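You operate a simulated robot arm through the tools that you are given. There is no shell and no other tool.

You are at the controls of a simulated robot arm. One attempt, no reset.

Task
Put things in order on the side table. At the end: the white cartridge from the side table stands where the blue soap box stood; the blue soap box from the side table stands where the green-tagged roll stood; the green-tagged roll is in the white drip tray; the silver strainer stands where the white cartridge stood; the white milk carton stands on top of the red pad; whatever was shut is shut again. Leave all else as you found it, and nothing knocked over.

Only the result counts: the job must be done as asked and must still hold three seconds after the hand-in. Knocking over, shifting, dropping, spilling or breaking anything else fails it.

Robot
A 7-joint arm with a two-finger parallel gripper, fixed in place. Base frame: the origin is at the foot of the arm, x ahead of it, y to its left, z up; the work surface is at about z = 760. Lengths are in mm, angles in degrees, forces in N, time in s.
With the tool pointing down near the work surface it reaches from about 100 to 660 mm from the base axis. Its first joint turns from -66.0 to 66.0 degrees. Payload 1.57 kg.
The tool frame sits at the grasp point between the pads (the TCP): z along the fingers, y along the line on which they close. The tips reach 30 mm beyond it. The gripper opens to 80 mm. The fingers are 17 mm wide and 12 mm thick; the gripper's body (40 by 82 mm) begins 80 mm behind the TCP.
Orientation is that of the tool frame in the base frame, as [roll, pitch, yaw] about the fixed x, y, z axes, in that order (R = Rz(yaw) Ry(pitch) Rx(roll)). With the fingers straight down and closing along the base's y, the tool's x points along the base's -x, its y along +y and its z along -z.

Tools
- The arm moves only by the tool drive_tool. Its argument "series" is a list of rows, each a list of 7 numbers: the finger opening in mm, from 0 to 80, then the shift along the tool's x, y, z in units of 150 mm (1.0 is 150 mm), then the turn, a rotation vector about the tool's x, y, z in units of 45 degrees (1.0 is 45 degrees). In form: [[grip, x, y, z, rx, ry, rz], ...]. A call has 1 to 20 rows; each row is the pose to reach, as a shift and turn from the pose commanded when the call began, along the tool's axes at that moment. A call with a number of a shift or a turn outside -1 to 1 is refused whole. A row lasts 0.2 s, in which the tool goes at most 50 mm and 8.6 degrees; a call with a longer step from one row to the next is refused whole, and so is a gripper value outside its range. A pose out of reach is approached as far as the arm can. The call stops where the force on the tool passes 40 N (or 10 N more than at its start, if that is more) or the arm is blocked; 0.2 s more then pass. Each finger travels about 72 mm/s and halts on what it meets, pressing with about 26 N; the grip force reading is that of the motor and also rises with nothing between the fingers. The clock runs only during rows and for 0.2 s after the last one: add rows that repeat a pose to give the fingers time. It gives the time, the measured TCP pose, the force on the tool (base axes), the opening and the grip force at its end, in the units of the frame above (readings bear some noise), with the torque about the TCP (base axes, N m) and any sound that the robot's microphone picked up, and new pictures: "pictures" is both (left out), scene, wrist or none.
- Cameras (640 x 400 px; columns grow to the right, rows downward): "scene" is fixed at [59.5, 447.5, 1407.3]; the picture's right is [-0.65, -0.76, 0.00], its down [-0.55, 0.47, -0.69] and it looks along [0.53, -0.45, -0.72] (base axes); focal length 344 px, centre (320, 200). "wrist" rides on the gripper at [72, -7, -122] in the tool frame; the picture's right is [0.09, 1.00, 0.00], its down [-0.84, 0.08, -0.54] and it looks along [-0.54, 0.05, 0.84] (tool axes); focal length 238 px, centre (320, 200).
- locate(camera, pixels): for up to 12 pixels [column, row] of the newest picture of that camera ("zoom" is the newest enlarged one), the place [x, y, z] in the base frame of the surface seen there, good to about 3 mm. It takes no simulated time.
- enlarge(camera, box): a new picture of the part [left, top, right, bottom] of that camera's present view, enlarged. It takes no simulated time.
- close_job(): hands the job in; it is judged then, once.

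Open the gripper and draw the arm clear of the work before you hand the job in, unless the task says otherwise.

The tools are called as name(argument=value, ...) on one line, values as JSON. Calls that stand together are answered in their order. drive_tool: Moves the arm, as the interface text tells. Its arguments: {"type":"object","properties":{"series":{"type":"array"},"pictures":{"type":"string","enum":["both","scene","wrist","none"]}},"required":["series"]} The other tools are called the same way: locate (camera, pixels) gives the place of the surface under pixels of a picture; enlarge (camera, box) takes an enlarged picture of a part of a camera's view; close_job () hands the job in.

At the start:

```text
t: 0.0
position: [434.3, 147.1, 1072.2]
ee_rot: [179.9, 0.0, -179.9]
force: [0.3, 0.3, -0.1]
wrist_torque: [0.01, 0.0, -0.02]
gripper_width: 80.1
grip_force: 0.1
```

scene: 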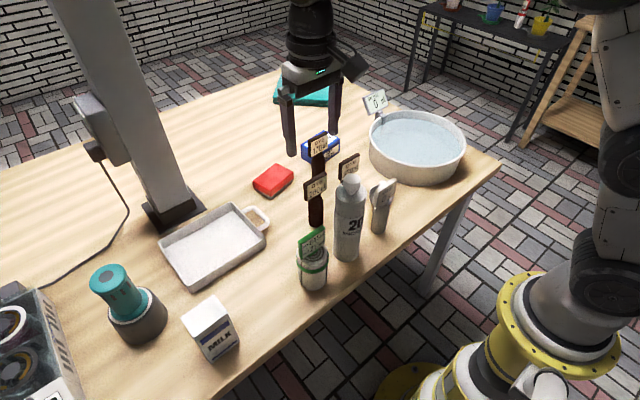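
wrist: 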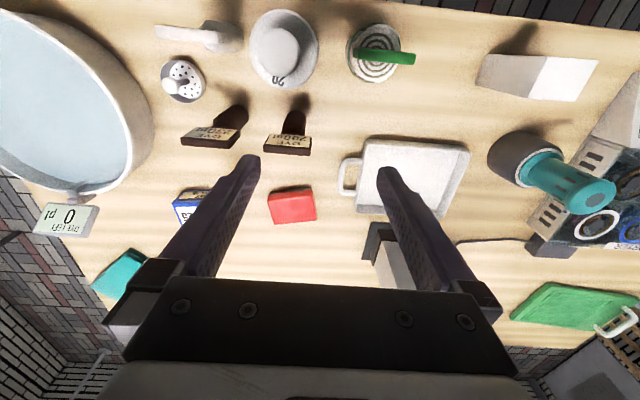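

I start by looking closer at the scene, since the pictures show a cluster of labelled objects around (320,200) in the scene view.

enlarge(camera="scene", box=[240, 80, 480, 300])

enlarge(camera="wrist", box=[140, 0, 440, 240])

enlarge(camera="scene", box=[380, 0, 640, 160])

enlarge(camera="scene", box=[0, 180, 300, 400])

```text
1.82 times, centred on (360, 190) of scene
```

zoom: 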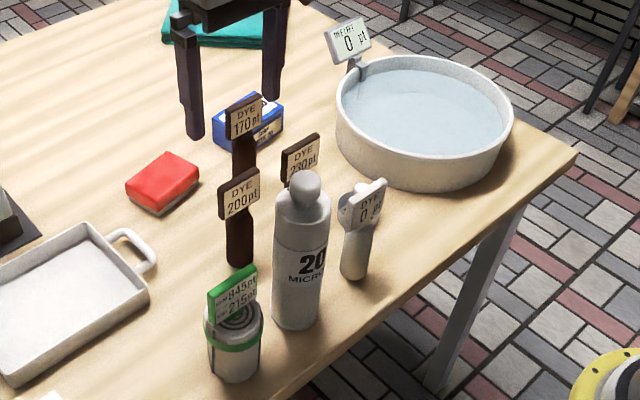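

```text
1.67 times, centred on (290, 120) of wrist
```

zoom: 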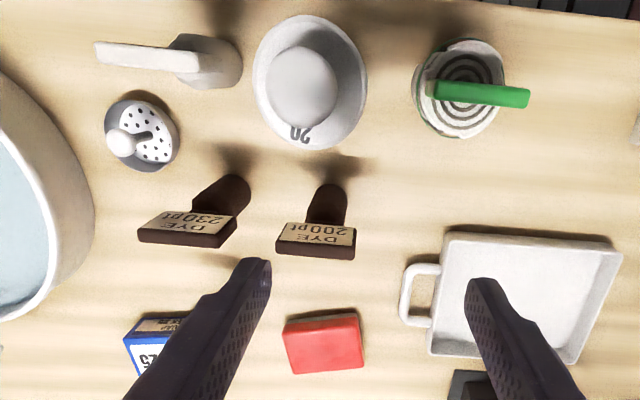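

```text
2.46 times, centred on (510, 80) of scene
```

zoom: 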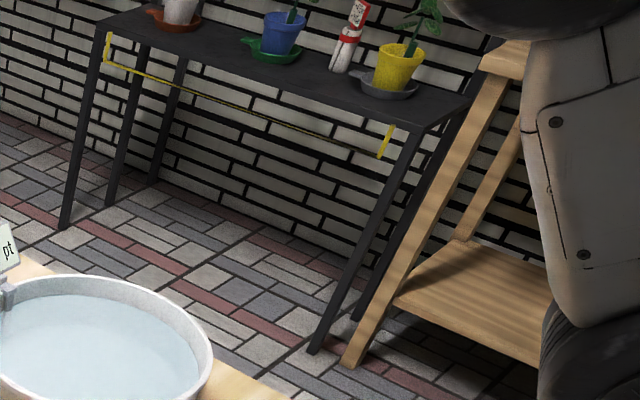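

```text
1.82 times, centred on (150, 290) of scene
```

zoom: 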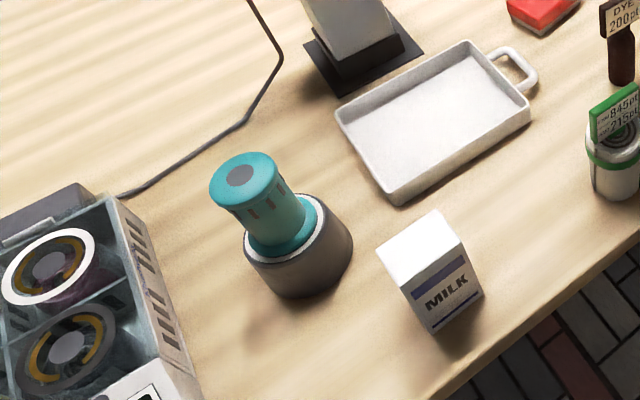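

The scene shows the 20 MICRON cartridge at (348,220), roll at (312,265), soap at (320,150), pad at (273,180), tray at (215,245), milk at (212,328), and the perforated strainer in the wrist view at (182,80). I measure them.

locate(camera="wrist", pixels=[[284, 45], [284, 12], [284, 87], [250, 48], [318, 48], [381, 55], [350, 55], [400, 40], [181, 81], [168, 85], [165, 70], [200, 95]])

locate(camera="scene", pixels=[[273, 180], [255, 180], [278, 167], [292, 176], [270, 193], [310, 140], [320, 160], [338, 148], [312, 275], [348, 240], [352, 182], [352, 258]])

locate(camera="scene", pixels=[[215, 245], [160, 245], [190, 288], [265, 232], [234, 205], [268, 215], [183, 317], [216, 298], [230, 322], [205, 340], [238, 345], [212, 362]])

locate(camera="wrist", pixels=[[289, 205], [271, 192], [309, 187], [315, 217], [274, 222], [190, 195], [178, 215], [480, 75], [540, 75], [585, 80], [384, 57], [415, 60]])

```text
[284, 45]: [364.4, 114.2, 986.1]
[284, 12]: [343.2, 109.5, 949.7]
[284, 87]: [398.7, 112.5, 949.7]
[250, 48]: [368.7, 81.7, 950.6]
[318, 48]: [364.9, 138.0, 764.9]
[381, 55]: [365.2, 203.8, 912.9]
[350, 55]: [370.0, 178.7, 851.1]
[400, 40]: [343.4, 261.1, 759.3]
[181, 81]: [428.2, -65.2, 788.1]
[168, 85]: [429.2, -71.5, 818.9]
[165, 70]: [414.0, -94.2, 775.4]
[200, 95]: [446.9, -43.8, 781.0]
```

```text
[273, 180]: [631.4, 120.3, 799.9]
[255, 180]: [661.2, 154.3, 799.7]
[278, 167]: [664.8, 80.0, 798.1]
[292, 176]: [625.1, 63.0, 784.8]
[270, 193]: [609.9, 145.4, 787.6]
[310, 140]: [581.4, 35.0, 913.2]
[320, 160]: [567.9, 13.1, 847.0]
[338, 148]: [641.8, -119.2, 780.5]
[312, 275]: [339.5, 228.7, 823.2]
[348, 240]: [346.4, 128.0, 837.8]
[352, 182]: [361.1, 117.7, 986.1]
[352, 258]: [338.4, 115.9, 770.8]
```

```text
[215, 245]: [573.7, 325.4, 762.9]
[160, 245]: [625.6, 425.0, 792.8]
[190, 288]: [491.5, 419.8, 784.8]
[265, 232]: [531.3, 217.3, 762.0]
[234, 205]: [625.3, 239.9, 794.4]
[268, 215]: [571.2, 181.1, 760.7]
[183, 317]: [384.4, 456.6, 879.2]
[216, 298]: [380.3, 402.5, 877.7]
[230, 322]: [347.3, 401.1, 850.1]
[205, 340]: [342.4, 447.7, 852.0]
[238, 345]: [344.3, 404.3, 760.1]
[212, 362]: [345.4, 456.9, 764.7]
```

```text
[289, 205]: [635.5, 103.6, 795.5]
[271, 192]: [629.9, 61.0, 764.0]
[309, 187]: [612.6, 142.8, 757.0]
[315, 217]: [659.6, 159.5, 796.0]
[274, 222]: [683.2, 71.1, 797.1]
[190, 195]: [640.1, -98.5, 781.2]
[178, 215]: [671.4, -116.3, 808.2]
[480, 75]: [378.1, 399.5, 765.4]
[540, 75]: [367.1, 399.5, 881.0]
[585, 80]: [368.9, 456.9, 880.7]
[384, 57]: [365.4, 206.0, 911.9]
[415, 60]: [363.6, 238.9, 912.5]
```

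Nothing reaches above z≈990, so travelling at the present height is safe. I move right (−y) to view the soap box, third dye bottle and strainer.

drive_tool(series=[[80, 0, -0.3, 0, 0, 0, 0], [80, 0, -0.6, 0, 0, 0, 0], [80, 0, -0.9, 0, 0, 0, 0], [80, 0, -1.0, 0, 0, 0, 0], [80, 0, -1.0, 0, 0, 0, 0]])

```text
t: 1.2
position: [432.7, -1.9, 1073.9]
ee_rot: [180.0, 0.0, -180.0]
force: [0.9, -0.6, 0.0]
wrist_torque: [-0.02, -0.02, 0.02]
gripper_width: 80.0
grip_force: 0.1
```

scene: 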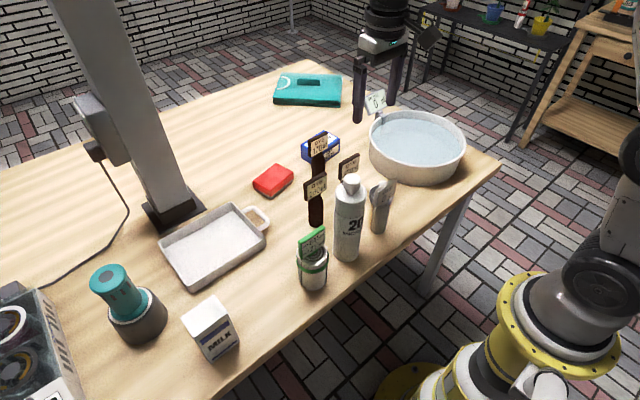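
wrist: 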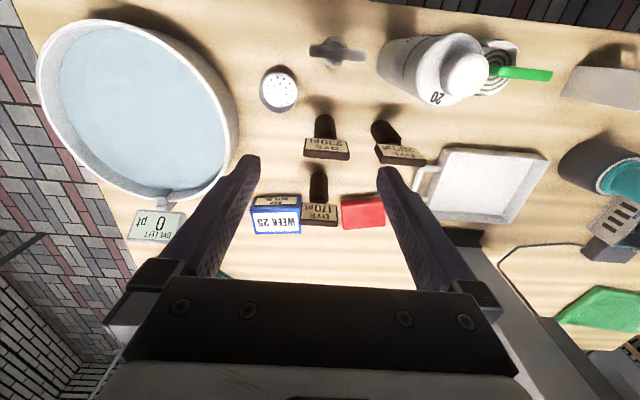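

enlarge(camera="wrist", box=[220, 20, 460, 240])

enlarge(camera="wrist", box=[235, 165, 405, 275])

locate(camera="wrist", pixels=[[251, 205], [301, 205], [300, 233], [254, 235], [258, 196], [300, 195], [305, 222], [335, 225], [318, 180], [325, 120], [385, 130], [278, 90]])

locate(camera="wrist", pixels=[[342, 201], [380, 197], [384, 224], [347, 228], [262, 90], [297, 90], [279, 72], [279, 111], [318, 48], [345, 55], [335, 40], [335, 65]])

```text
1.82 times, centred on (340, 130) of wrist
```

zoom: 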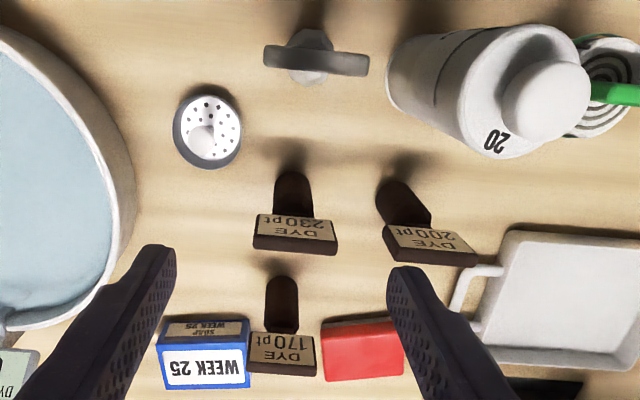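

```text
3.64 times, centred on (320, 220) of wrist
```

zoom: 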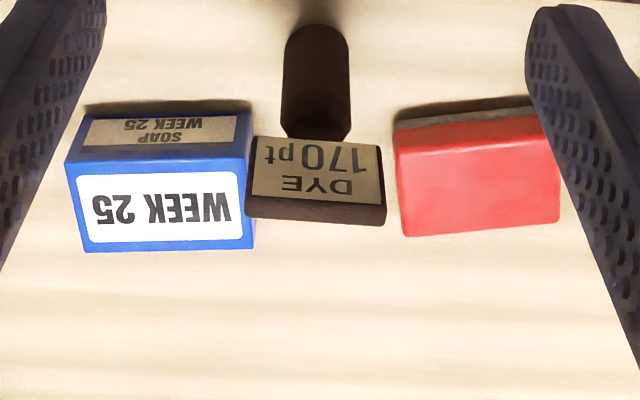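

```text
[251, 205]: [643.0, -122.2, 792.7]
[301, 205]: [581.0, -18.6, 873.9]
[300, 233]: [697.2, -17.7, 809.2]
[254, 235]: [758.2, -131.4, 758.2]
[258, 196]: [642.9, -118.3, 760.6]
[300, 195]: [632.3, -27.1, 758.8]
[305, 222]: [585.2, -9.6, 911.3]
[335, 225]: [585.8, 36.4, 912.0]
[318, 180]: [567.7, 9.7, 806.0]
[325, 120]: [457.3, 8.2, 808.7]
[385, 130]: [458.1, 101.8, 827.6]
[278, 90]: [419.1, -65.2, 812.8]
```

```text
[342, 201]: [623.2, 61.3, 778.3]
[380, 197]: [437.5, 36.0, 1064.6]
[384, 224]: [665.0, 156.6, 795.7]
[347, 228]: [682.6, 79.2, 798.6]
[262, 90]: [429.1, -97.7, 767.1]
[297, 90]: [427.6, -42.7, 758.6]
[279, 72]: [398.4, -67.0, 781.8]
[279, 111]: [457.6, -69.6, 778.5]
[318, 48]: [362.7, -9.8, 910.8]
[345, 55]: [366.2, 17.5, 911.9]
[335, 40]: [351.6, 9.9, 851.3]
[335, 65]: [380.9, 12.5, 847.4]
```

The soap top spans x≈643–697, y≈−122…−18 (z≈808), the pad x≈625–680, y≈62–157. Next I look at the roll, cartridge and milk from nearer, moving back left.

drive_tool(series=[[80, 0.15, 0.28, 0, 0, 0, 0], [80, 0.3, 0.56, 0, 0, 0, 0], [80, 0.45, 0.84, 0, 0, 0, 0], [80, 0.5, 1.0, 0, 0, 0, 0], [80, 0.5, 1.0, 0, 0, 0, 0]], pictures="none")

drive_tool(series=[[80, 0, 0.2, 0, 0, 0, 0], [80, 0, 0.4, 0, 0, 0, 0], [80, 0, 0.45, 0, 0, 0, 0], [80, 0, 0.45, 0, 0, 0, 0]])

```text
t: 2.4
position: [358.1, 148.1, 1072.2]
ee_rot: [-179.9, 0.0, 179.9]
force: [0.0, -0.7, -0.3]
wrist_torque: [0.02, 0.01, 0.05]
gripper_width: 80.0
grip_force: 0.0
```

```text
t: 3.4
position: [358.4, 214.6, 1072.1]
ee_rot: [179.9, 0.1, 179.9]
force: [0.0, -0.8, 0.3]
wrist_torque: [0.01, 0.04, -0.01]
gripper_width: 80.0
grip_force: 0.0
```

scene: 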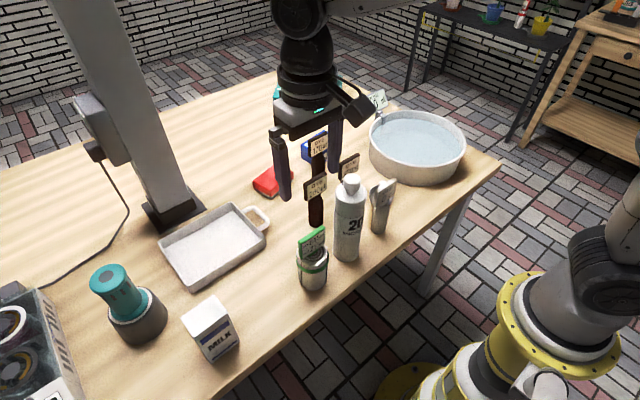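
wrist: 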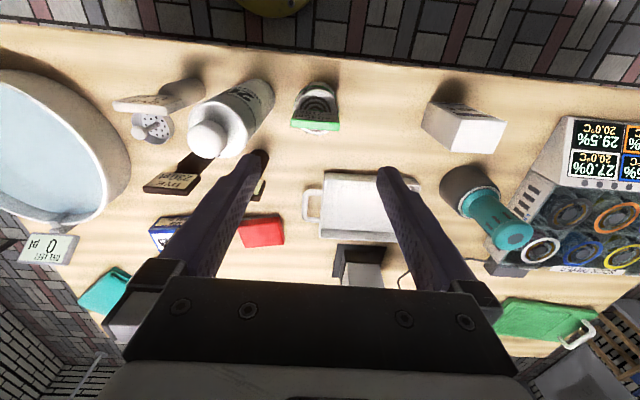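

enlarge(camera="scene", box=[540, 0, 640, 70])

enlarge(camera="wrist", box=[190, 70, 350, 170])

enlarge(camera="wrist", box=[400, 80, 640, 300])

enlarge(camera="scene", box=[260, 180, 420, 300])

```text
5.71 times, centred on (590, 35) of scene
```

zoom: 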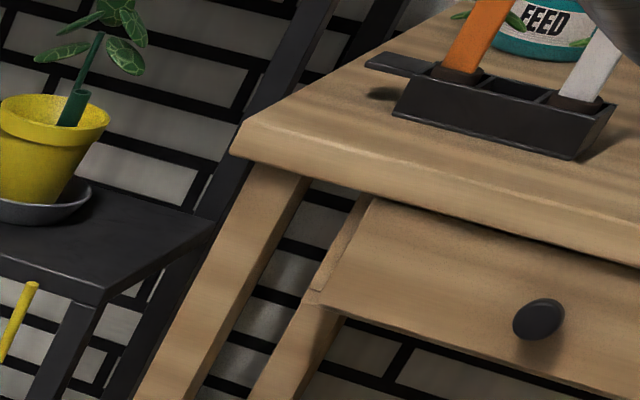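

```text
4.00 times, centred on (270, 120) of wrist
```

zoom: 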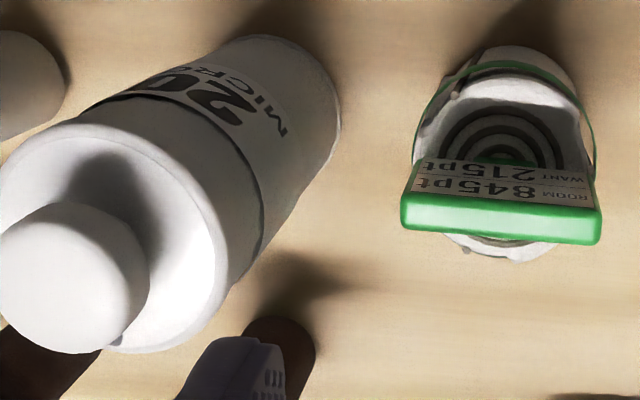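

```text
1.82 times, centred on (520, 190) of wrist
```

zoom: 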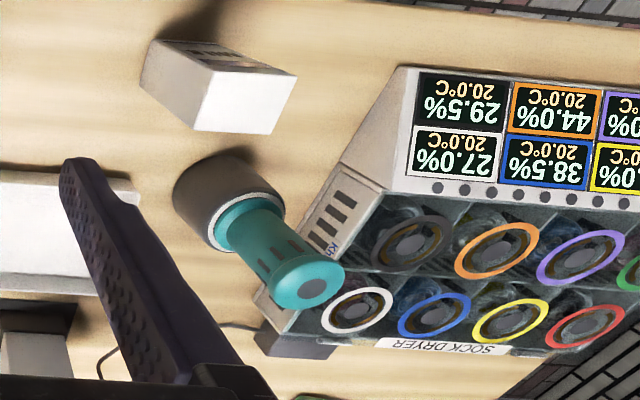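

```text
3.33 times, centred on (340, 240) of scene
```

zoom: 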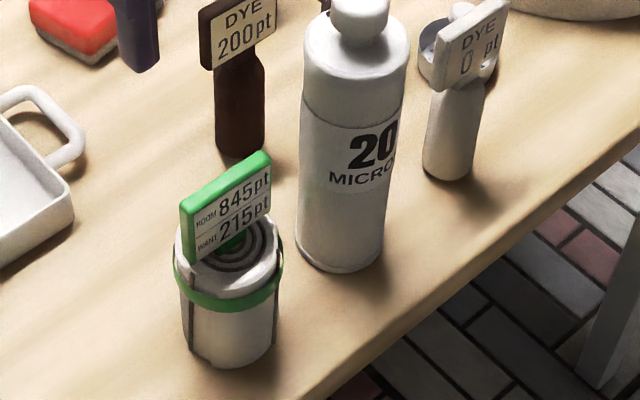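

locate(camera="scene", pixels=[[625, 30], [634, 58], [605, 20], [480, 130], [560, 110], [340, 95], [300, 85], [375, 105], [415, 120], [415, 150], [465, 150], [372, 160]])

locate(camera="wrist", pixels=[[315, 110], [292, 125], [338, 124], [298, 105], [335, 105], [480, 135], [425, 125], [495, 152], [503, 125], [440, 103], [208, 138], [208, 128]])

```text
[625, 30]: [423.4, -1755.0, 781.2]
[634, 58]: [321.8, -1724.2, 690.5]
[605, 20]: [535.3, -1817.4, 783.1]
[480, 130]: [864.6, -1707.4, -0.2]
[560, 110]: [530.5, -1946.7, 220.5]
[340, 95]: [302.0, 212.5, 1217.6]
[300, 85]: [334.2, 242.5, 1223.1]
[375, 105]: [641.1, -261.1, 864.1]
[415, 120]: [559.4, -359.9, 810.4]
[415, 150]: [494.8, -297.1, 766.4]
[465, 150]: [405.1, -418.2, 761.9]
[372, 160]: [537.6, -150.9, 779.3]
```

```text
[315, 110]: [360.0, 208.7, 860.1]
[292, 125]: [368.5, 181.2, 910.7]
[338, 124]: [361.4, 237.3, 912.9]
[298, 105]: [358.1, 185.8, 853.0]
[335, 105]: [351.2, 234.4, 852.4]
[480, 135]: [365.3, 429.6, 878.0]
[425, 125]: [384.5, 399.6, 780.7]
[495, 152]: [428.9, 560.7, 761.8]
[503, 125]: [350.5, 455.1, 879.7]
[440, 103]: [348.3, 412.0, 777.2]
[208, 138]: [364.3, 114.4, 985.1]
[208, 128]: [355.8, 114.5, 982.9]
```

The roll centre is about (365,209) with its tag at y 181–237, top z≈912. I open fully and lower to z≈960 above it for a closer look.

drive_tool(series=[[80, -0.02, -0.02, 0.3, 0, 0, 0], [80, -0.044, -0.037, 0.6, 0, 0, 0], [80, -0.044, -0.037, 0.72, 0, 0, 0], [80, -0.044, -0.037, 0.72, 0, 0, 0]])

enlarge(camera="wrist", box=[220, 100, 420, 240])

```text
t: 4.4
position: [365.4, 209.4, 964.5]
ee_rot: [-180.0, -0.1, -180.0]
force: [0.5, 0.3, 0.0]
wrist_torque: [0.03, 0.0, 0.0]
gripper_width: 80.0
grip_force: 0.1
```

scene: 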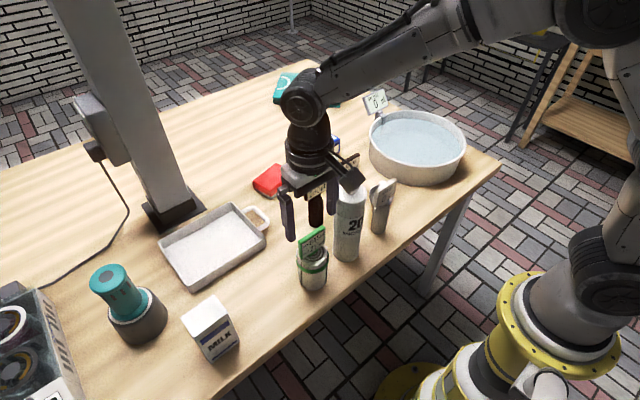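
wrist: 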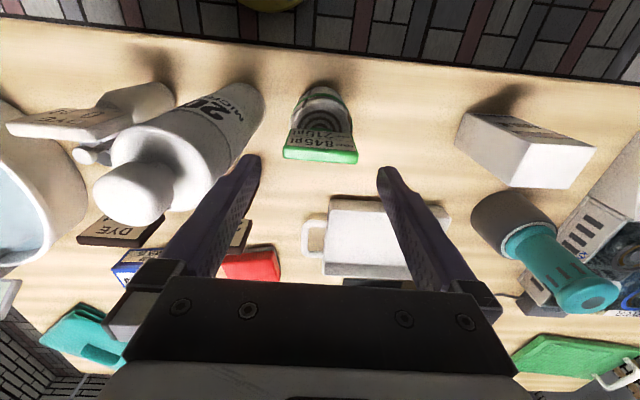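

```text
2.86 times, centred on (320, 170) of wrist
```

zoom: 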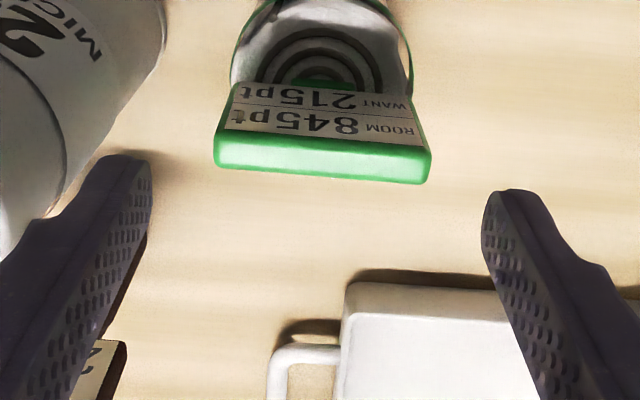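

locate(camera="wrist", pixels=[[290, 160], [355, 162], [295, 120], [344, 120], [320, 90], [320, 100], [298, 108], [343, 105], [240, 120], [262, 100], [215, 150], [113, 175]])

locate(camera="scene", pixels=[[299, 268], [313, 275], [327, 268], [298, 282], [312, 291], [325, 283], [300, 242], [325, 250], [336, 240], [348, 225], [361, 235], [348, 262]])

```text
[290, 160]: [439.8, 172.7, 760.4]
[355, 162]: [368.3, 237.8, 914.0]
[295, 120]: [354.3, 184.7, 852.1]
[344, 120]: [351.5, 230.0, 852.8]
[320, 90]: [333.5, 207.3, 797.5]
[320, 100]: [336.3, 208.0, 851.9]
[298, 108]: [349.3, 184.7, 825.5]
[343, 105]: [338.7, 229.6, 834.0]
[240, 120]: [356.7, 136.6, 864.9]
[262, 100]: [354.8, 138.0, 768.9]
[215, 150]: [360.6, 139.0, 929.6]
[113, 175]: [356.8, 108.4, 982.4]
```

```text
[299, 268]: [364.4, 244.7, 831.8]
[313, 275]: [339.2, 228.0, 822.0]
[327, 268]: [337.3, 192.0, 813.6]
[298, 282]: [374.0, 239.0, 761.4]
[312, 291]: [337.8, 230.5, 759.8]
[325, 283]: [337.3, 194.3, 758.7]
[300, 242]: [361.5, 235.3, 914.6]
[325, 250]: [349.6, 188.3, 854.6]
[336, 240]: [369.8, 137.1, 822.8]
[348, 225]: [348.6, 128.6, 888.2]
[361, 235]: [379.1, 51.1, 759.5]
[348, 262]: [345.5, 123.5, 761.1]
```

enlarge(camera="scene", box=[285, 220, 345, 300])

enlarge(camera="wrist", box=[275, 70, 365, 170])

```text
5.00 times, centred on (315, 260) of scene
```

zoom: 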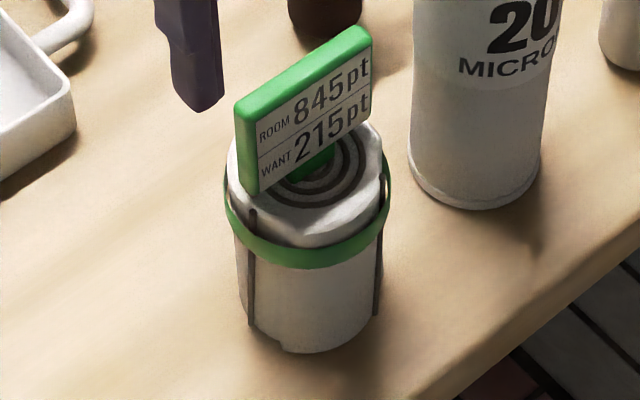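

```text
4.00 times, centred on (320, 120) of wrist
```

zoom: 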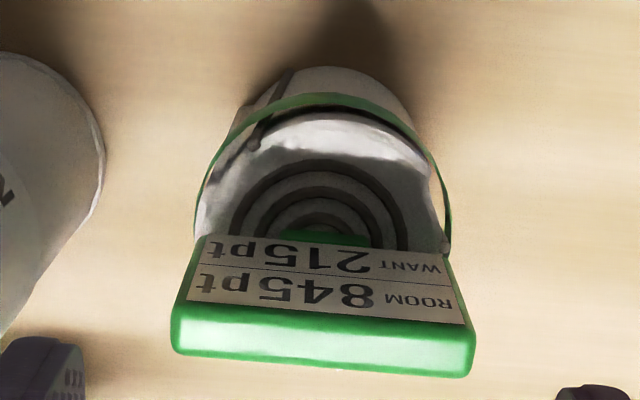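

The roll centre matches the TCP (365,209); its green band spans about 72 mm, so the 80 mm opening fits. I lower to z≈845 in small steps.

drive_tool(series=[[80, 0, 0, 0.15, 0, 0, 0], [80, 0, 0, 0.3, 0, 0, 0], [80, 0, 0, 0.45, 0, 0, 0], [80, 0, 0, 0.6, 0, 0, 0], [80, 0, 0, 0.7, 0, 0, 0], [80, 0, 0, 0.79, 0, 0, 0], [80, 0, 0, 0.79, 0, 0, 0]])

```text
t: 6.0
position: [365.7, 210.7, 845.7]
ee_rot: [-180.0, 0.0, -180.0]
force: [-0.3, -0.3, 0.2]
wrist_torque: [0.05, 0.01, -0.01]
gripper_width: 79.7
grip_force: 0.1
```

scene: 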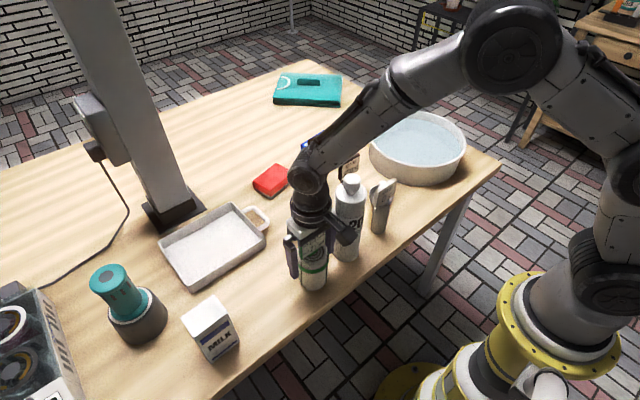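
wrist: 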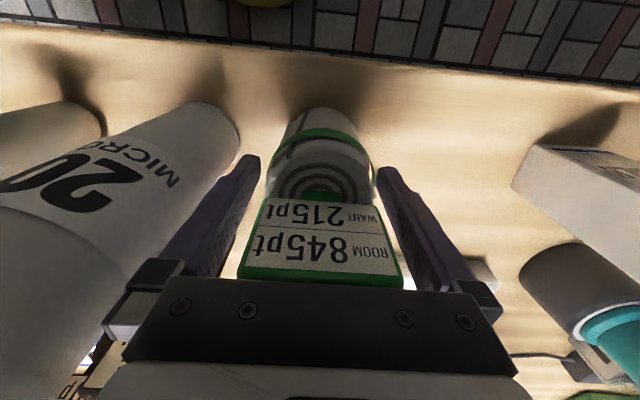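

The roll sits centred between the fingers. I close on it.

drive_tool(series=[[60, 0, 0, 0, 0, 0, 0], [40, 0, 0, 0, 0, 0, 0], [20, 0, 0, 0, 0, 0, 0], [20, 0, 0, 0, 0, 0, 0]], pictures="wrist")

```text
t: 7.0
position: [366.3, 210.7, 844.1]
ee_rot: [-180.0, 0.0, -180.0]
force: [0.2, 1.1, 0.7]
wrist_torque: [0.11, -0.08, 0.01]
gripper_width: 63.8
grip_force: 26.8
```

wrist: 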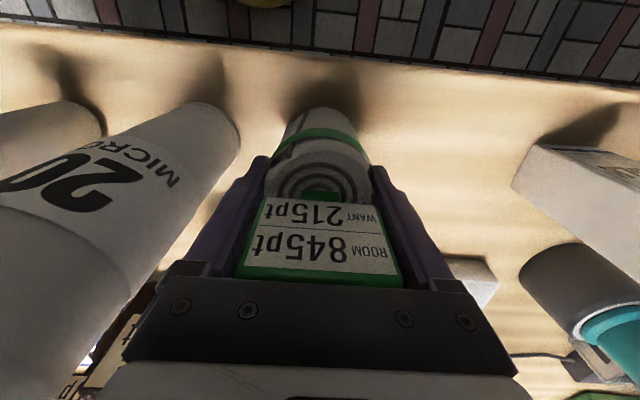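

Gripped at 63.8 mm. I lift 90 mm and check that the roll comes along.

drive_tool(series=[[20, 0, 0, -0.1, 0, 0, 0], [20, 0, 0, -0.25, 0, 0, 0], [20, 0, 0, -0.4, 0, 0, 0], [20, 0, 0, -0.6, 0, 0, 0], [20, 0, 0, -0.6, 0, 0, 0]])

locate(camera="scene", pixels=[[163, 225], [205, 215], [140, 205], [178, 180], [215, 245], [190, 275], [240, 225], [200, 235]])

```text
t: 8.2
position: [365.7, 210.8, 933.9]
ee_rot: [180.0, 0.1, 179.9]
force: [-1.0, 0.3, -4.7]
wrist_torque: [0.0, -0.06, 0.02]
gripper_width: 63.7
grip_force: 25.8
```

scene: 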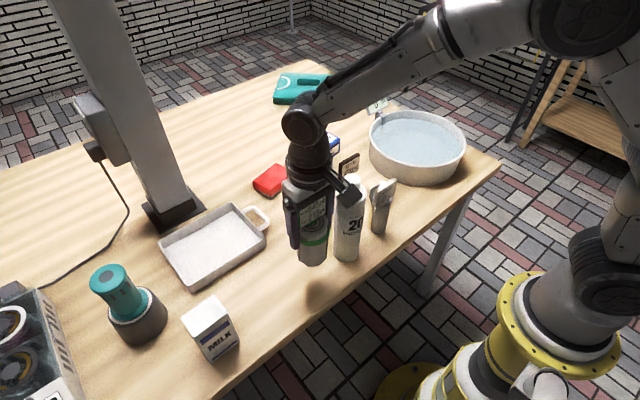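
wrist: 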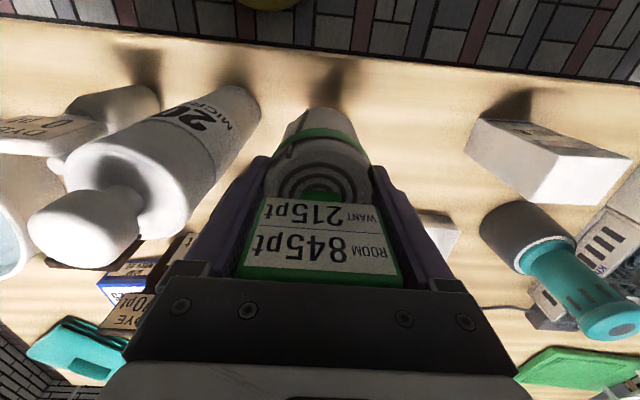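

```text
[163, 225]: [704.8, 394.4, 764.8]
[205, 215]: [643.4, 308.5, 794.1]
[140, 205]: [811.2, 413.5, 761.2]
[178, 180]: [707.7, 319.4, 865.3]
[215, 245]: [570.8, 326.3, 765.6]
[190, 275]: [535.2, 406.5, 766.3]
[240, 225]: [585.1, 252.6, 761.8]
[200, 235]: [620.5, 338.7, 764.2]
```

Roll lifted (about 0.47 kg). Tray interior is centred near (565,328) with floor z≈764; I carry the roll over to about (550,322).

drive_tool(series=[[20, -0.2, 0.12, 0, 0, 0, 0], [20, -0.4, 0.24, 0, 0, 0, 0], [20, -0.6, 0.36, 0, 0, 0, 0], [20, -0.8, 0.5, 0, 0, 0, 0], [20, -0.98, 0.65, 0, 0, 0, 0], [20, -0.98, 0.65, 0, 0, 0, 0]], pictures="none")

drive_tool(series=[[20, -0.13, 0.05, 0, 0, 0, 0], [20, -0.25, 0.09, 0, 0, 0, 0], [20, -0.25, 0.09, 0, 0, 0, 0]])

```text
t: 9.6
position: [512.7, 306.2, 935.4]
ee_rot: [180.0, 0.0, 179.9]
force: [-0.2, -0.4, -5.3]
wrist_torque: [0.0, -0.02, -0.02]
gripper_width: 63.9
grip_force: 26.2
```

```text
t: 10.4
position: [549.5, 320.8, 935.4]
ee_rot: [-179.9, 0.0, -180.0]
force: [0.3, 0.3, -4.7]
wrist_torque: [0.0, -0.01, 0.0]
gripper_width: 63.9
grip_force: 26.3
```

scene: 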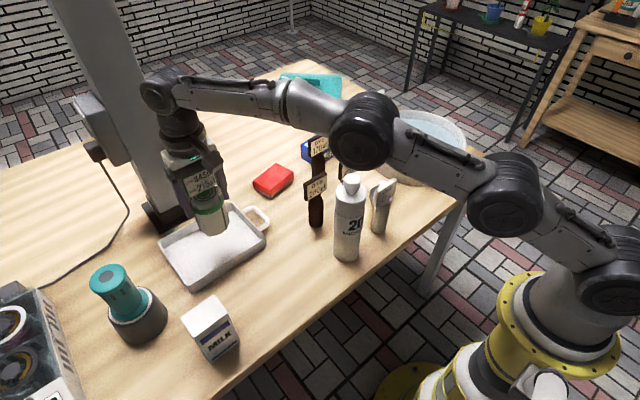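
wrist: 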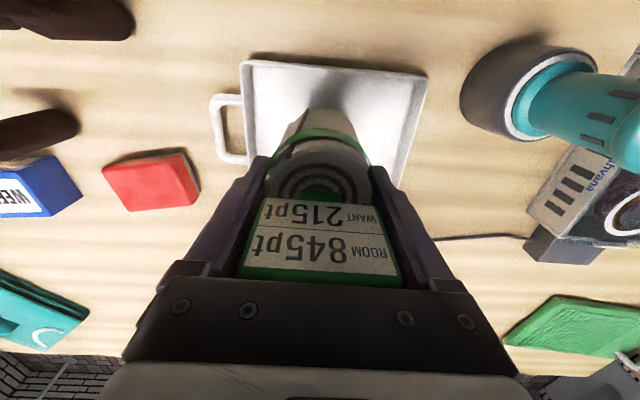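

The roll is above the tray. I lower until just above the tray floor (floor ≈764, roll bottom now ≈851).

drive_tool(series=[[20, 0, 0, 0.2, 0, 0, 0], [20, 0, 0, 0.4, 0, 0, 0], [20, 0, 0, 0.5, 0, 0, 0], [20, 0, 0, 0.54, 0, 0, 0], [20, 0, 0, 0.56, 0, 0, 0], [20, 0, 0, 0.57, 0, 0, 0], [20, 0, 0, 0.57, 0, 0, 0]])

```text
t: 12.0
position: [550.1, 321.2, 849.2]
ee_rot: [-179.9, 0.0, 180.0]
force: [-0.3, -0.2, -4.2]
wrist_torque: [0.01, -0.01, 0.0]
gripper_width: 63.9
grip_force: 25.9
```

scene: 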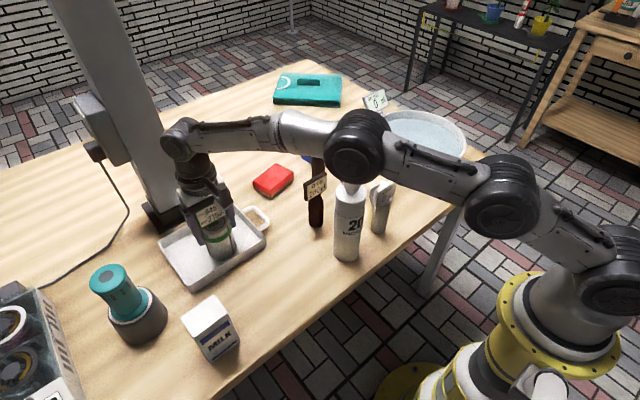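
wrist: 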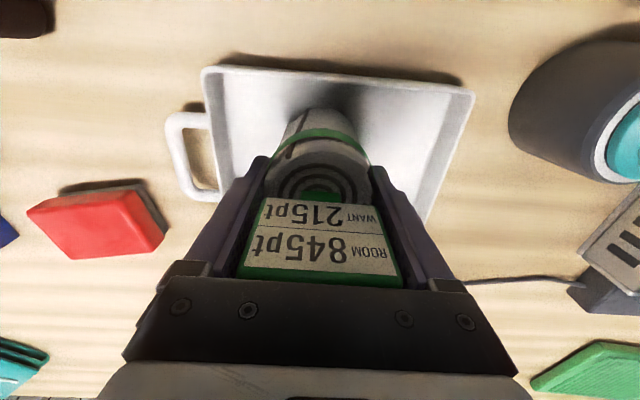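

No contact yet; I creep down in ~1 mm steps until the weight is carried.

drive_tool(series=[[20, 0, 0, 0.007, 0, 0, 0], [20, 0, 0, 0.014, 0, 0, 0], [20, 0, 0, 0.014, 0, 0, 0]], pictures="none")

```text
t: 12.8
position: [550.4, 321.3, 849.7]
ee_rot: [-180.0, 0.0, -179.9]
force: [-3.1, 0.3, 1.5]
wrist_torque: [-0.09, 0.18, -0.03]
gripper_width: 63.9
grip_force: 26.0
```

Contact is made (force z went from −4 to +1.5). I open and rise straight up.

drive_tool(series=[[66, 0, 0, 0.01, 0, 0, 0], [72, 0, 0, 0.01, 0, 0, 0], [80, 0, 0, 0.01, 0, 0, 0], [80, 0, 0, 0.0, 0, 0, 0], [80, 0, 0, -0.15, 0, 0, 0], [80, 0, 0, -0.3, 0, 0, 0], [80, 0, 0, -0.5, 0, 0, 0], [80, 0, 0, -0.75, 0, 0, 0], [80, 0, 0, -1, 0, 0, 0], [80, 0, 0, -1, 0, 0, 0]])

```text
t: 15.0
position: [547.0, 317.8, 996.5]
ee_rot: [-180.0, 0.0, 179.9]
force: [0.6, -0.5, 0.4]
wrist_torque: [0.01, 0.0, -0.01]
gripper_width: 80.1
grip_force: 0.0
out of reach, approached as far as the arm can: row 9, 10
```

scene: 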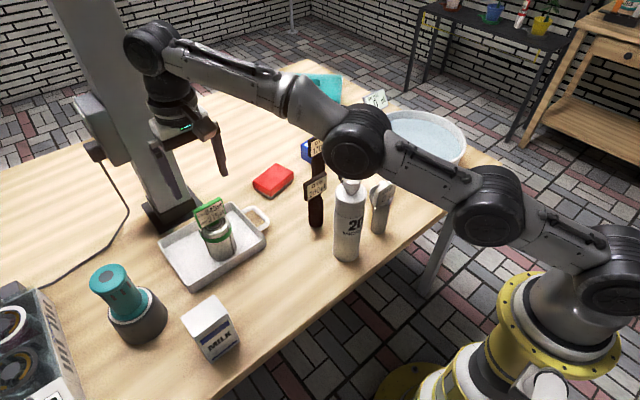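
wrist: 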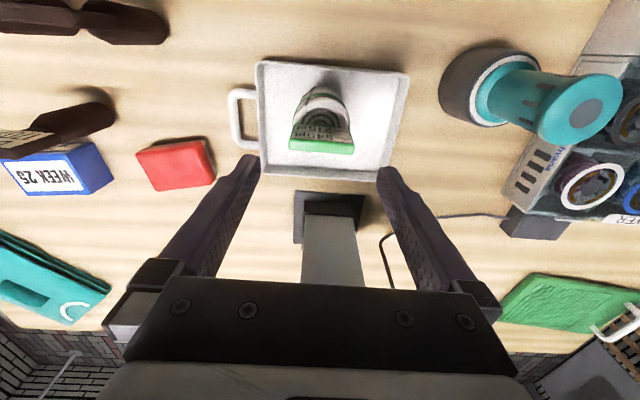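

The roll stands in the tray. Reach at this height is limited to ≈633 mm, so I bring the arm in slightly and move toward the soap while turning 45° (first half of a 90° turn so the fingers close along x).

drive_tool(series=[[80, 0.1, -0.167, 0.05, 0, 0, 0.167], [80, 0.2, -0.333, 0.1, 0, 0, 0.333], [80, 0.2, -0.5, 0.1, 0, 0, 0.5], [80, 0.2, -0.667, 0.1, 0, 0, 0.667], [80, 0.2, -0.833, 0.1, 0, 0, 0.833], [80, 0.2, -1.0, 0.1, 0, 0, 1.0], [80, 0.2, -1.0, 0.1, 0, 0, 1.0]])

```text
t: 16.6
position: [518.2, 169.4, 980.8]
ee_rot: [179.9, 0.0, 134.9]
force: [0.9, 0.2, -0.1]
wrist_torque: [0.0, 0.03, 0.02]
gripper_width: 80.0
grip_force: 0.1
```

scene: 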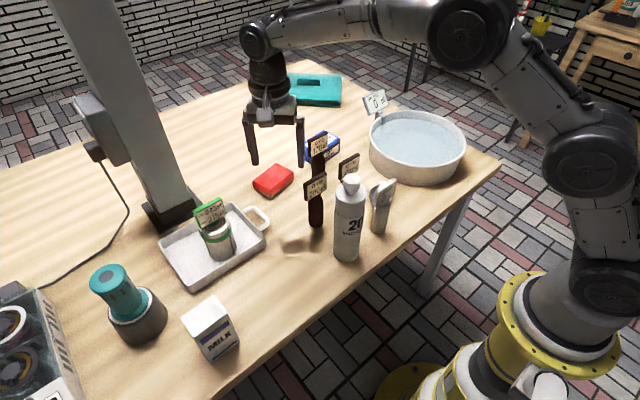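
wrist: 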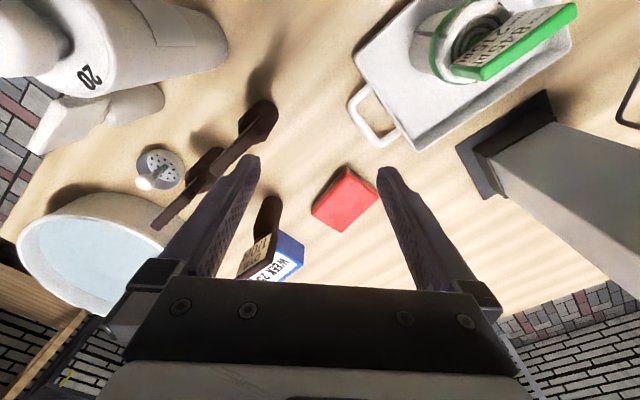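

Turn works. I continue −y with the second 45° of turn.

drive_tool(series=[[80, -0.15, -0.0865, 0, 0, 0, 0.167], [80, -0.3, -0.173, 0, 0, 0, 0.333], [80, -0.45, -0.26, 0, 0, 0, 0.5], [80, -0.6, -0.346, 0, 0, 0, 0.667], [80, -0.75, -0.433, 0, 0, 0, 0.833], [80, -0.896, -0.519, 0, 0, 0, 1.0], [80, -0.896, -0.519, 0, 0, 0, 1.0]])

```text
t: 18.2
position: [556.6, 17.6, 982.9]
ee_rot: [180.0, 0.0, 89.9]
force: [0.2, 0.4, 0.4]
wrist_torque: [0.0, 0.02, -0.01]
gripper_width: 80.0
grip_force: 0.0
```

scene: 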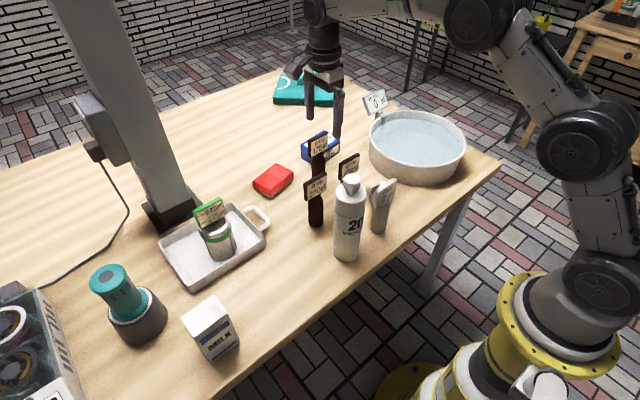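
wrist: 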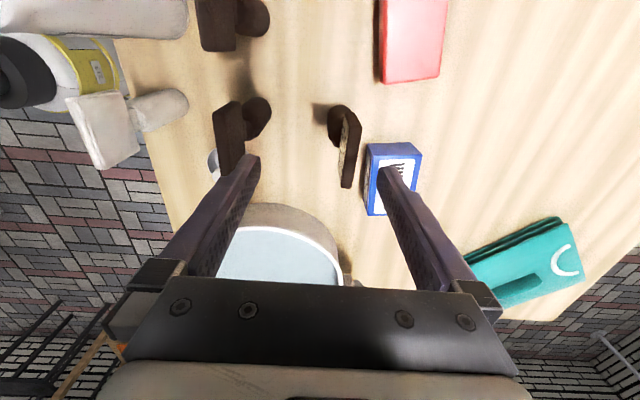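

locate(camera="wrist", pixels=[[368, 146], [420, 148], [418, 190], [370, 212], [366, 160], [345, 115], [343, 150], [350, 182], [382, 80], [438, 74], [255, 110], [228, 140]])

locate(camera="scene", pixels=[[303, 148], [320, 133], [312, 163], [338, 152], [337, 142], [311, 155], [315, 175], [317, 155], [270, 93], [340, 105], [375, 115], [319, 140]])

enlarge(camera="wrist", box=[300, 80, 460, 240])

enlarge(camera="scene", box=[260, 80, 400, 220])

```text
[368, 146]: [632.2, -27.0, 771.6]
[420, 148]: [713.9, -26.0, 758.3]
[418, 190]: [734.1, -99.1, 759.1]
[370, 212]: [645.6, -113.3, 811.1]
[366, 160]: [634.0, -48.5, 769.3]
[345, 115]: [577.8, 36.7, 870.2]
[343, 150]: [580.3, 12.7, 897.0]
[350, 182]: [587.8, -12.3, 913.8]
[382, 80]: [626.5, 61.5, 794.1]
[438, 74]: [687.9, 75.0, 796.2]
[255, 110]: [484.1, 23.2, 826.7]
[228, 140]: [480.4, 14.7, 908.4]
```

```text
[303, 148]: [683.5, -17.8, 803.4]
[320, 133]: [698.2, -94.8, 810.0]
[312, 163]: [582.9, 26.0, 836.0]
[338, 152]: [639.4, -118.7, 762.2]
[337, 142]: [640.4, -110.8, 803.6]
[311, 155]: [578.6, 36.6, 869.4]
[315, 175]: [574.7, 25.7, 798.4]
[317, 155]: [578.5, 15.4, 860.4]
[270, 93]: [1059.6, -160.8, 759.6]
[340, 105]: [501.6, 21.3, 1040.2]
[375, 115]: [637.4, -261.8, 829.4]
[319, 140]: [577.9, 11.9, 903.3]
```

```text
2.50 times, centred on (380, 160) of wrist
```

zoom: 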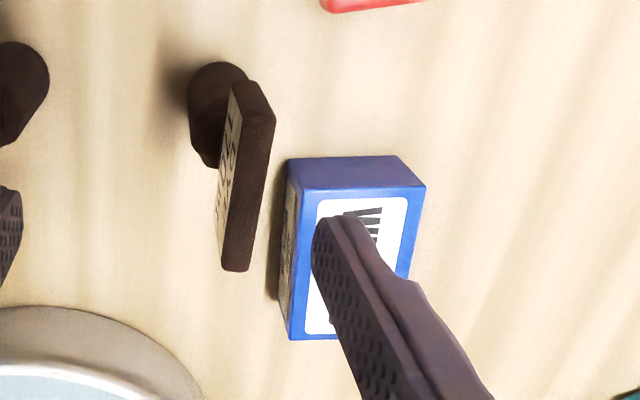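

```text
2.86 times, centred on (330, 150) of scene
```

zoom: 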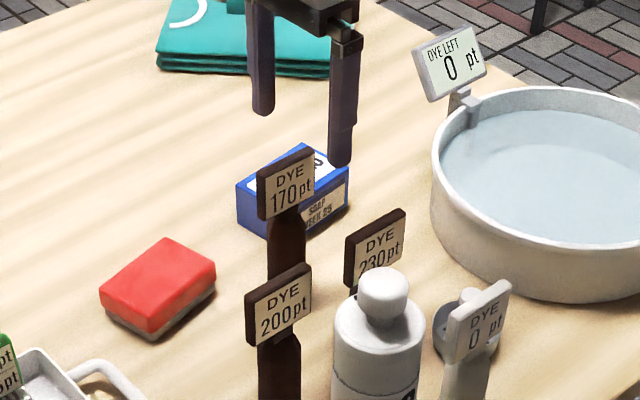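

enlarge(camera="wrist", box=[350, 130, 440, 230])

```text
4.00 times, centred on (395, 180) of wrist
```

zoom: 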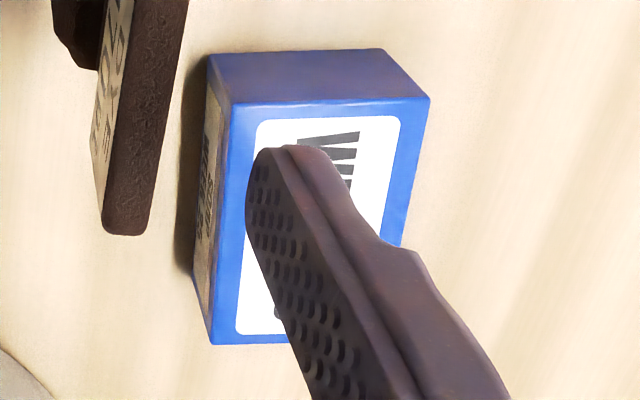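

locate(camera="zoom", pixels=[[237, 108], [425, 102], [400, 240], [216, 338], [285, 338], [225, 220], [415, 160], [330, 106], [210, 80], [215, 70], [320, 75]])

```text
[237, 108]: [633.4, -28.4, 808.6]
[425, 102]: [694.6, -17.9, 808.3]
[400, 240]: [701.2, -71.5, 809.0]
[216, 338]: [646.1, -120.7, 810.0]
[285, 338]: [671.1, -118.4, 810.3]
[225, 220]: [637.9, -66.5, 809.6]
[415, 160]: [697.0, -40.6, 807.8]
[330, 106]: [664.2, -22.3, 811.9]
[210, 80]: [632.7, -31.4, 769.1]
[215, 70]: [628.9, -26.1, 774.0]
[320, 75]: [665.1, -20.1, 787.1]
```

The soap box is turned ≈8°, 62×93 mm, centred at (670,−69.5), top z≈809. I move beside it, turn 8°, tilt 5° for reach, and hover above at z≈880.

drive_tool(series=[[80, -0.25, 0.15, 0.1, 0, 0, -0.06], [80, -0.5, 0.3, 0.2, 0, 0, -0.12], [80, -0.59, 0.41, 0.2, 0, 0, -0.178], [80, -0.59, 0.6, 0.35, -0.06, 0, -0.178], [80, -0.59, 0.746, 0.5, -0.111, 0, -0.178], [80, -0.59, 0.746, 0.68, -0.111, 0, -0.178], [80, -0.59, 0.746, 0.68, -0.111, 0, -0.178]])

```text
t: 19.8
position: [669.8, -71.0, 881.5]
ee_rot: [175.0, 0.4, 98.0]
force: [-0.7, -0.7, -0.3]
wrist_torque: [-0.01, 0.03, -0.01]
gripper_width: 80.0
grip_force: 0.0
```

scene: 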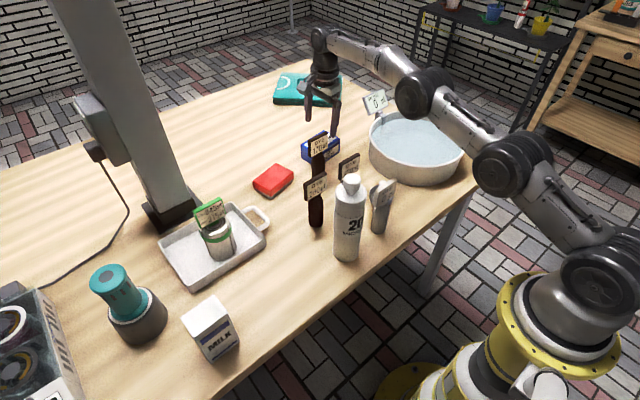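
wrist: 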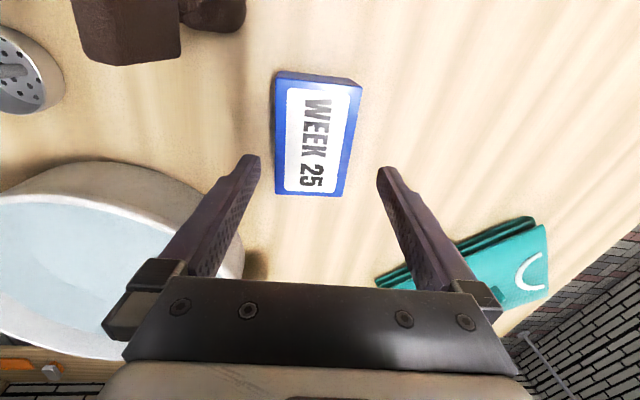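

enlarge(camera="wrist", box=[240, 50, 400, 210])

locate(camera="wrist", pixels=[[278, 82], [360, 87], [277, 193], [343, 194], [318, 135], [277, 140], [352, 140], [318, 83], [310, 193]])

```text
2.50 times, centred on (320, 130) of wrist
```

zoom: 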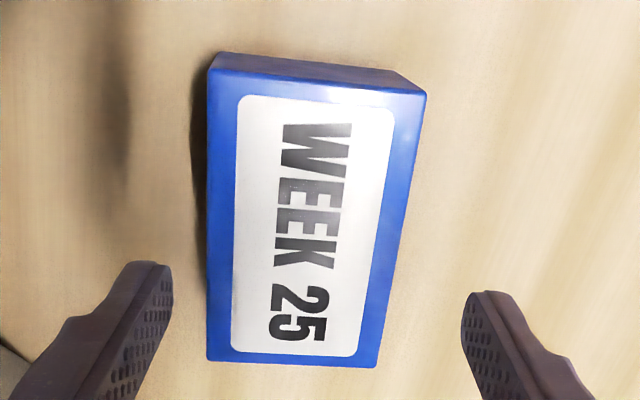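

```text
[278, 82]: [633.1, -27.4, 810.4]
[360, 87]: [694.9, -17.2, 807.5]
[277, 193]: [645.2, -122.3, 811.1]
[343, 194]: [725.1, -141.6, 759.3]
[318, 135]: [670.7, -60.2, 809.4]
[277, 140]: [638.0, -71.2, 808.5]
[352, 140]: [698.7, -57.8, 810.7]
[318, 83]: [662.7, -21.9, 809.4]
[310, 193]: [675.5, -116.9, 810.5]
```

Soap corners confirm centre (670,−70) with ~8° turn. I descend straight down to z≈798 around it.

drive_tool(series=[[80, 0.004, -0.02, 0.14, 0, 0, 0], [80, 0.007, -0.035, 0.28, 0, 0, 0], [80, 0.007, -0.045, 0.4, 0, 0, 0], [80, 0.007, -0.055, 0.49, 0, 0, 0], [80, 0.007, -0.061, 0.558, 0, 0, 0], [80, 0.007, -0.061, 0.558, 0, 0, 0]])

```text
t: 21.2
position: [667.8, -70.4, 797.4]
ee_rot: [175.0, 0.3, 98.0]
force: [0.1, 0.1, -0.2]
wrist_torque: [0.01, 0.0, -0.01]
gripper_width: 80.2
grip_force: 0.0
```

scene: 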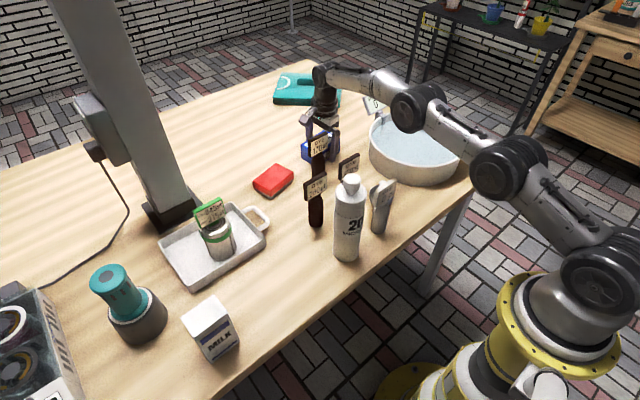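
wrist: 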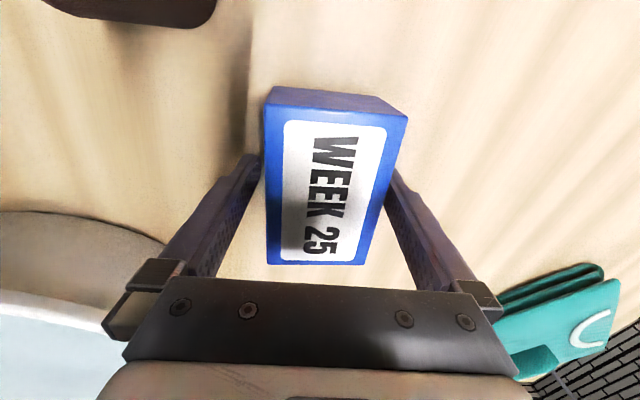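

The soap lies between the fingers. I close.

drive_tool(series=[[66, 0, 0, 0, 0, 0, 0], [50, 0, 0, 0, 0, 0, 0], [30, 0, 0, 0, 0, 0, 0], [30, 0, 0, 0, 0, 0, 0]])

```text
t: 22.2
position: [668.2, -69.3, 797.4]
ee_rot: [175.1, 0.3, 98.0]
force: [0.3, -0.2, 0.7]
wrist_torque: [0.07, 0.08, -0.01]
gripper_width: 66.0
grip_force: 25.6
```

scene: 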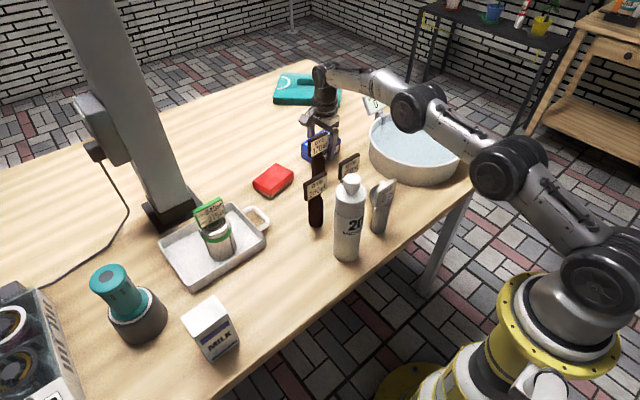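
wrist: 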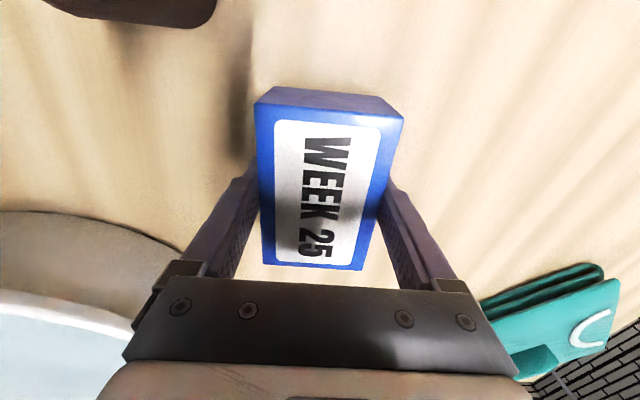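

Gripped at 66 mm. I lift a little and check the hold.

drive_tool(series=[[30, 0, 0.007, -0.08, 0, 0, 0], [30, 0, 0.014, -0.16, 0, 0, 0], [30, 0, 0.02, -0.25, 0, 0, 0], [30, 0, 0.02, -0.25, 0, 0, 0]])

```text
t: 23.2
position: [667.8, -69.1, 832.3]
ee_rot: [175.1, 0.3, 98.0]
force: [0.8, 0.6, -1.6]
wrist_torque: [0.02, 0.0, -0.01]
gripper_width: 66.1
grip_force: 25.4
```

scene: 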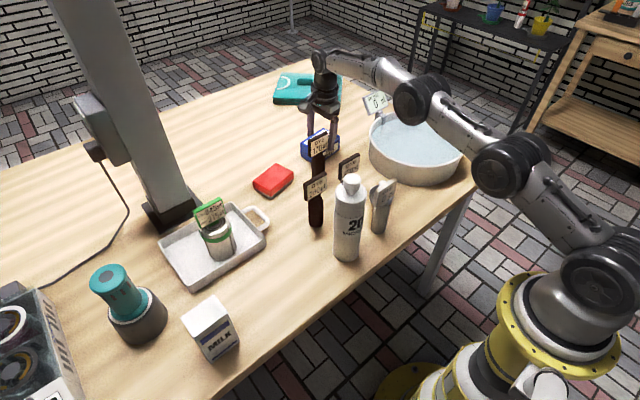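
wrist: 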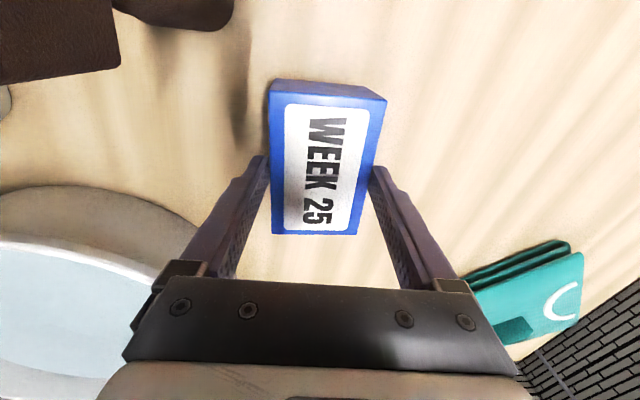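

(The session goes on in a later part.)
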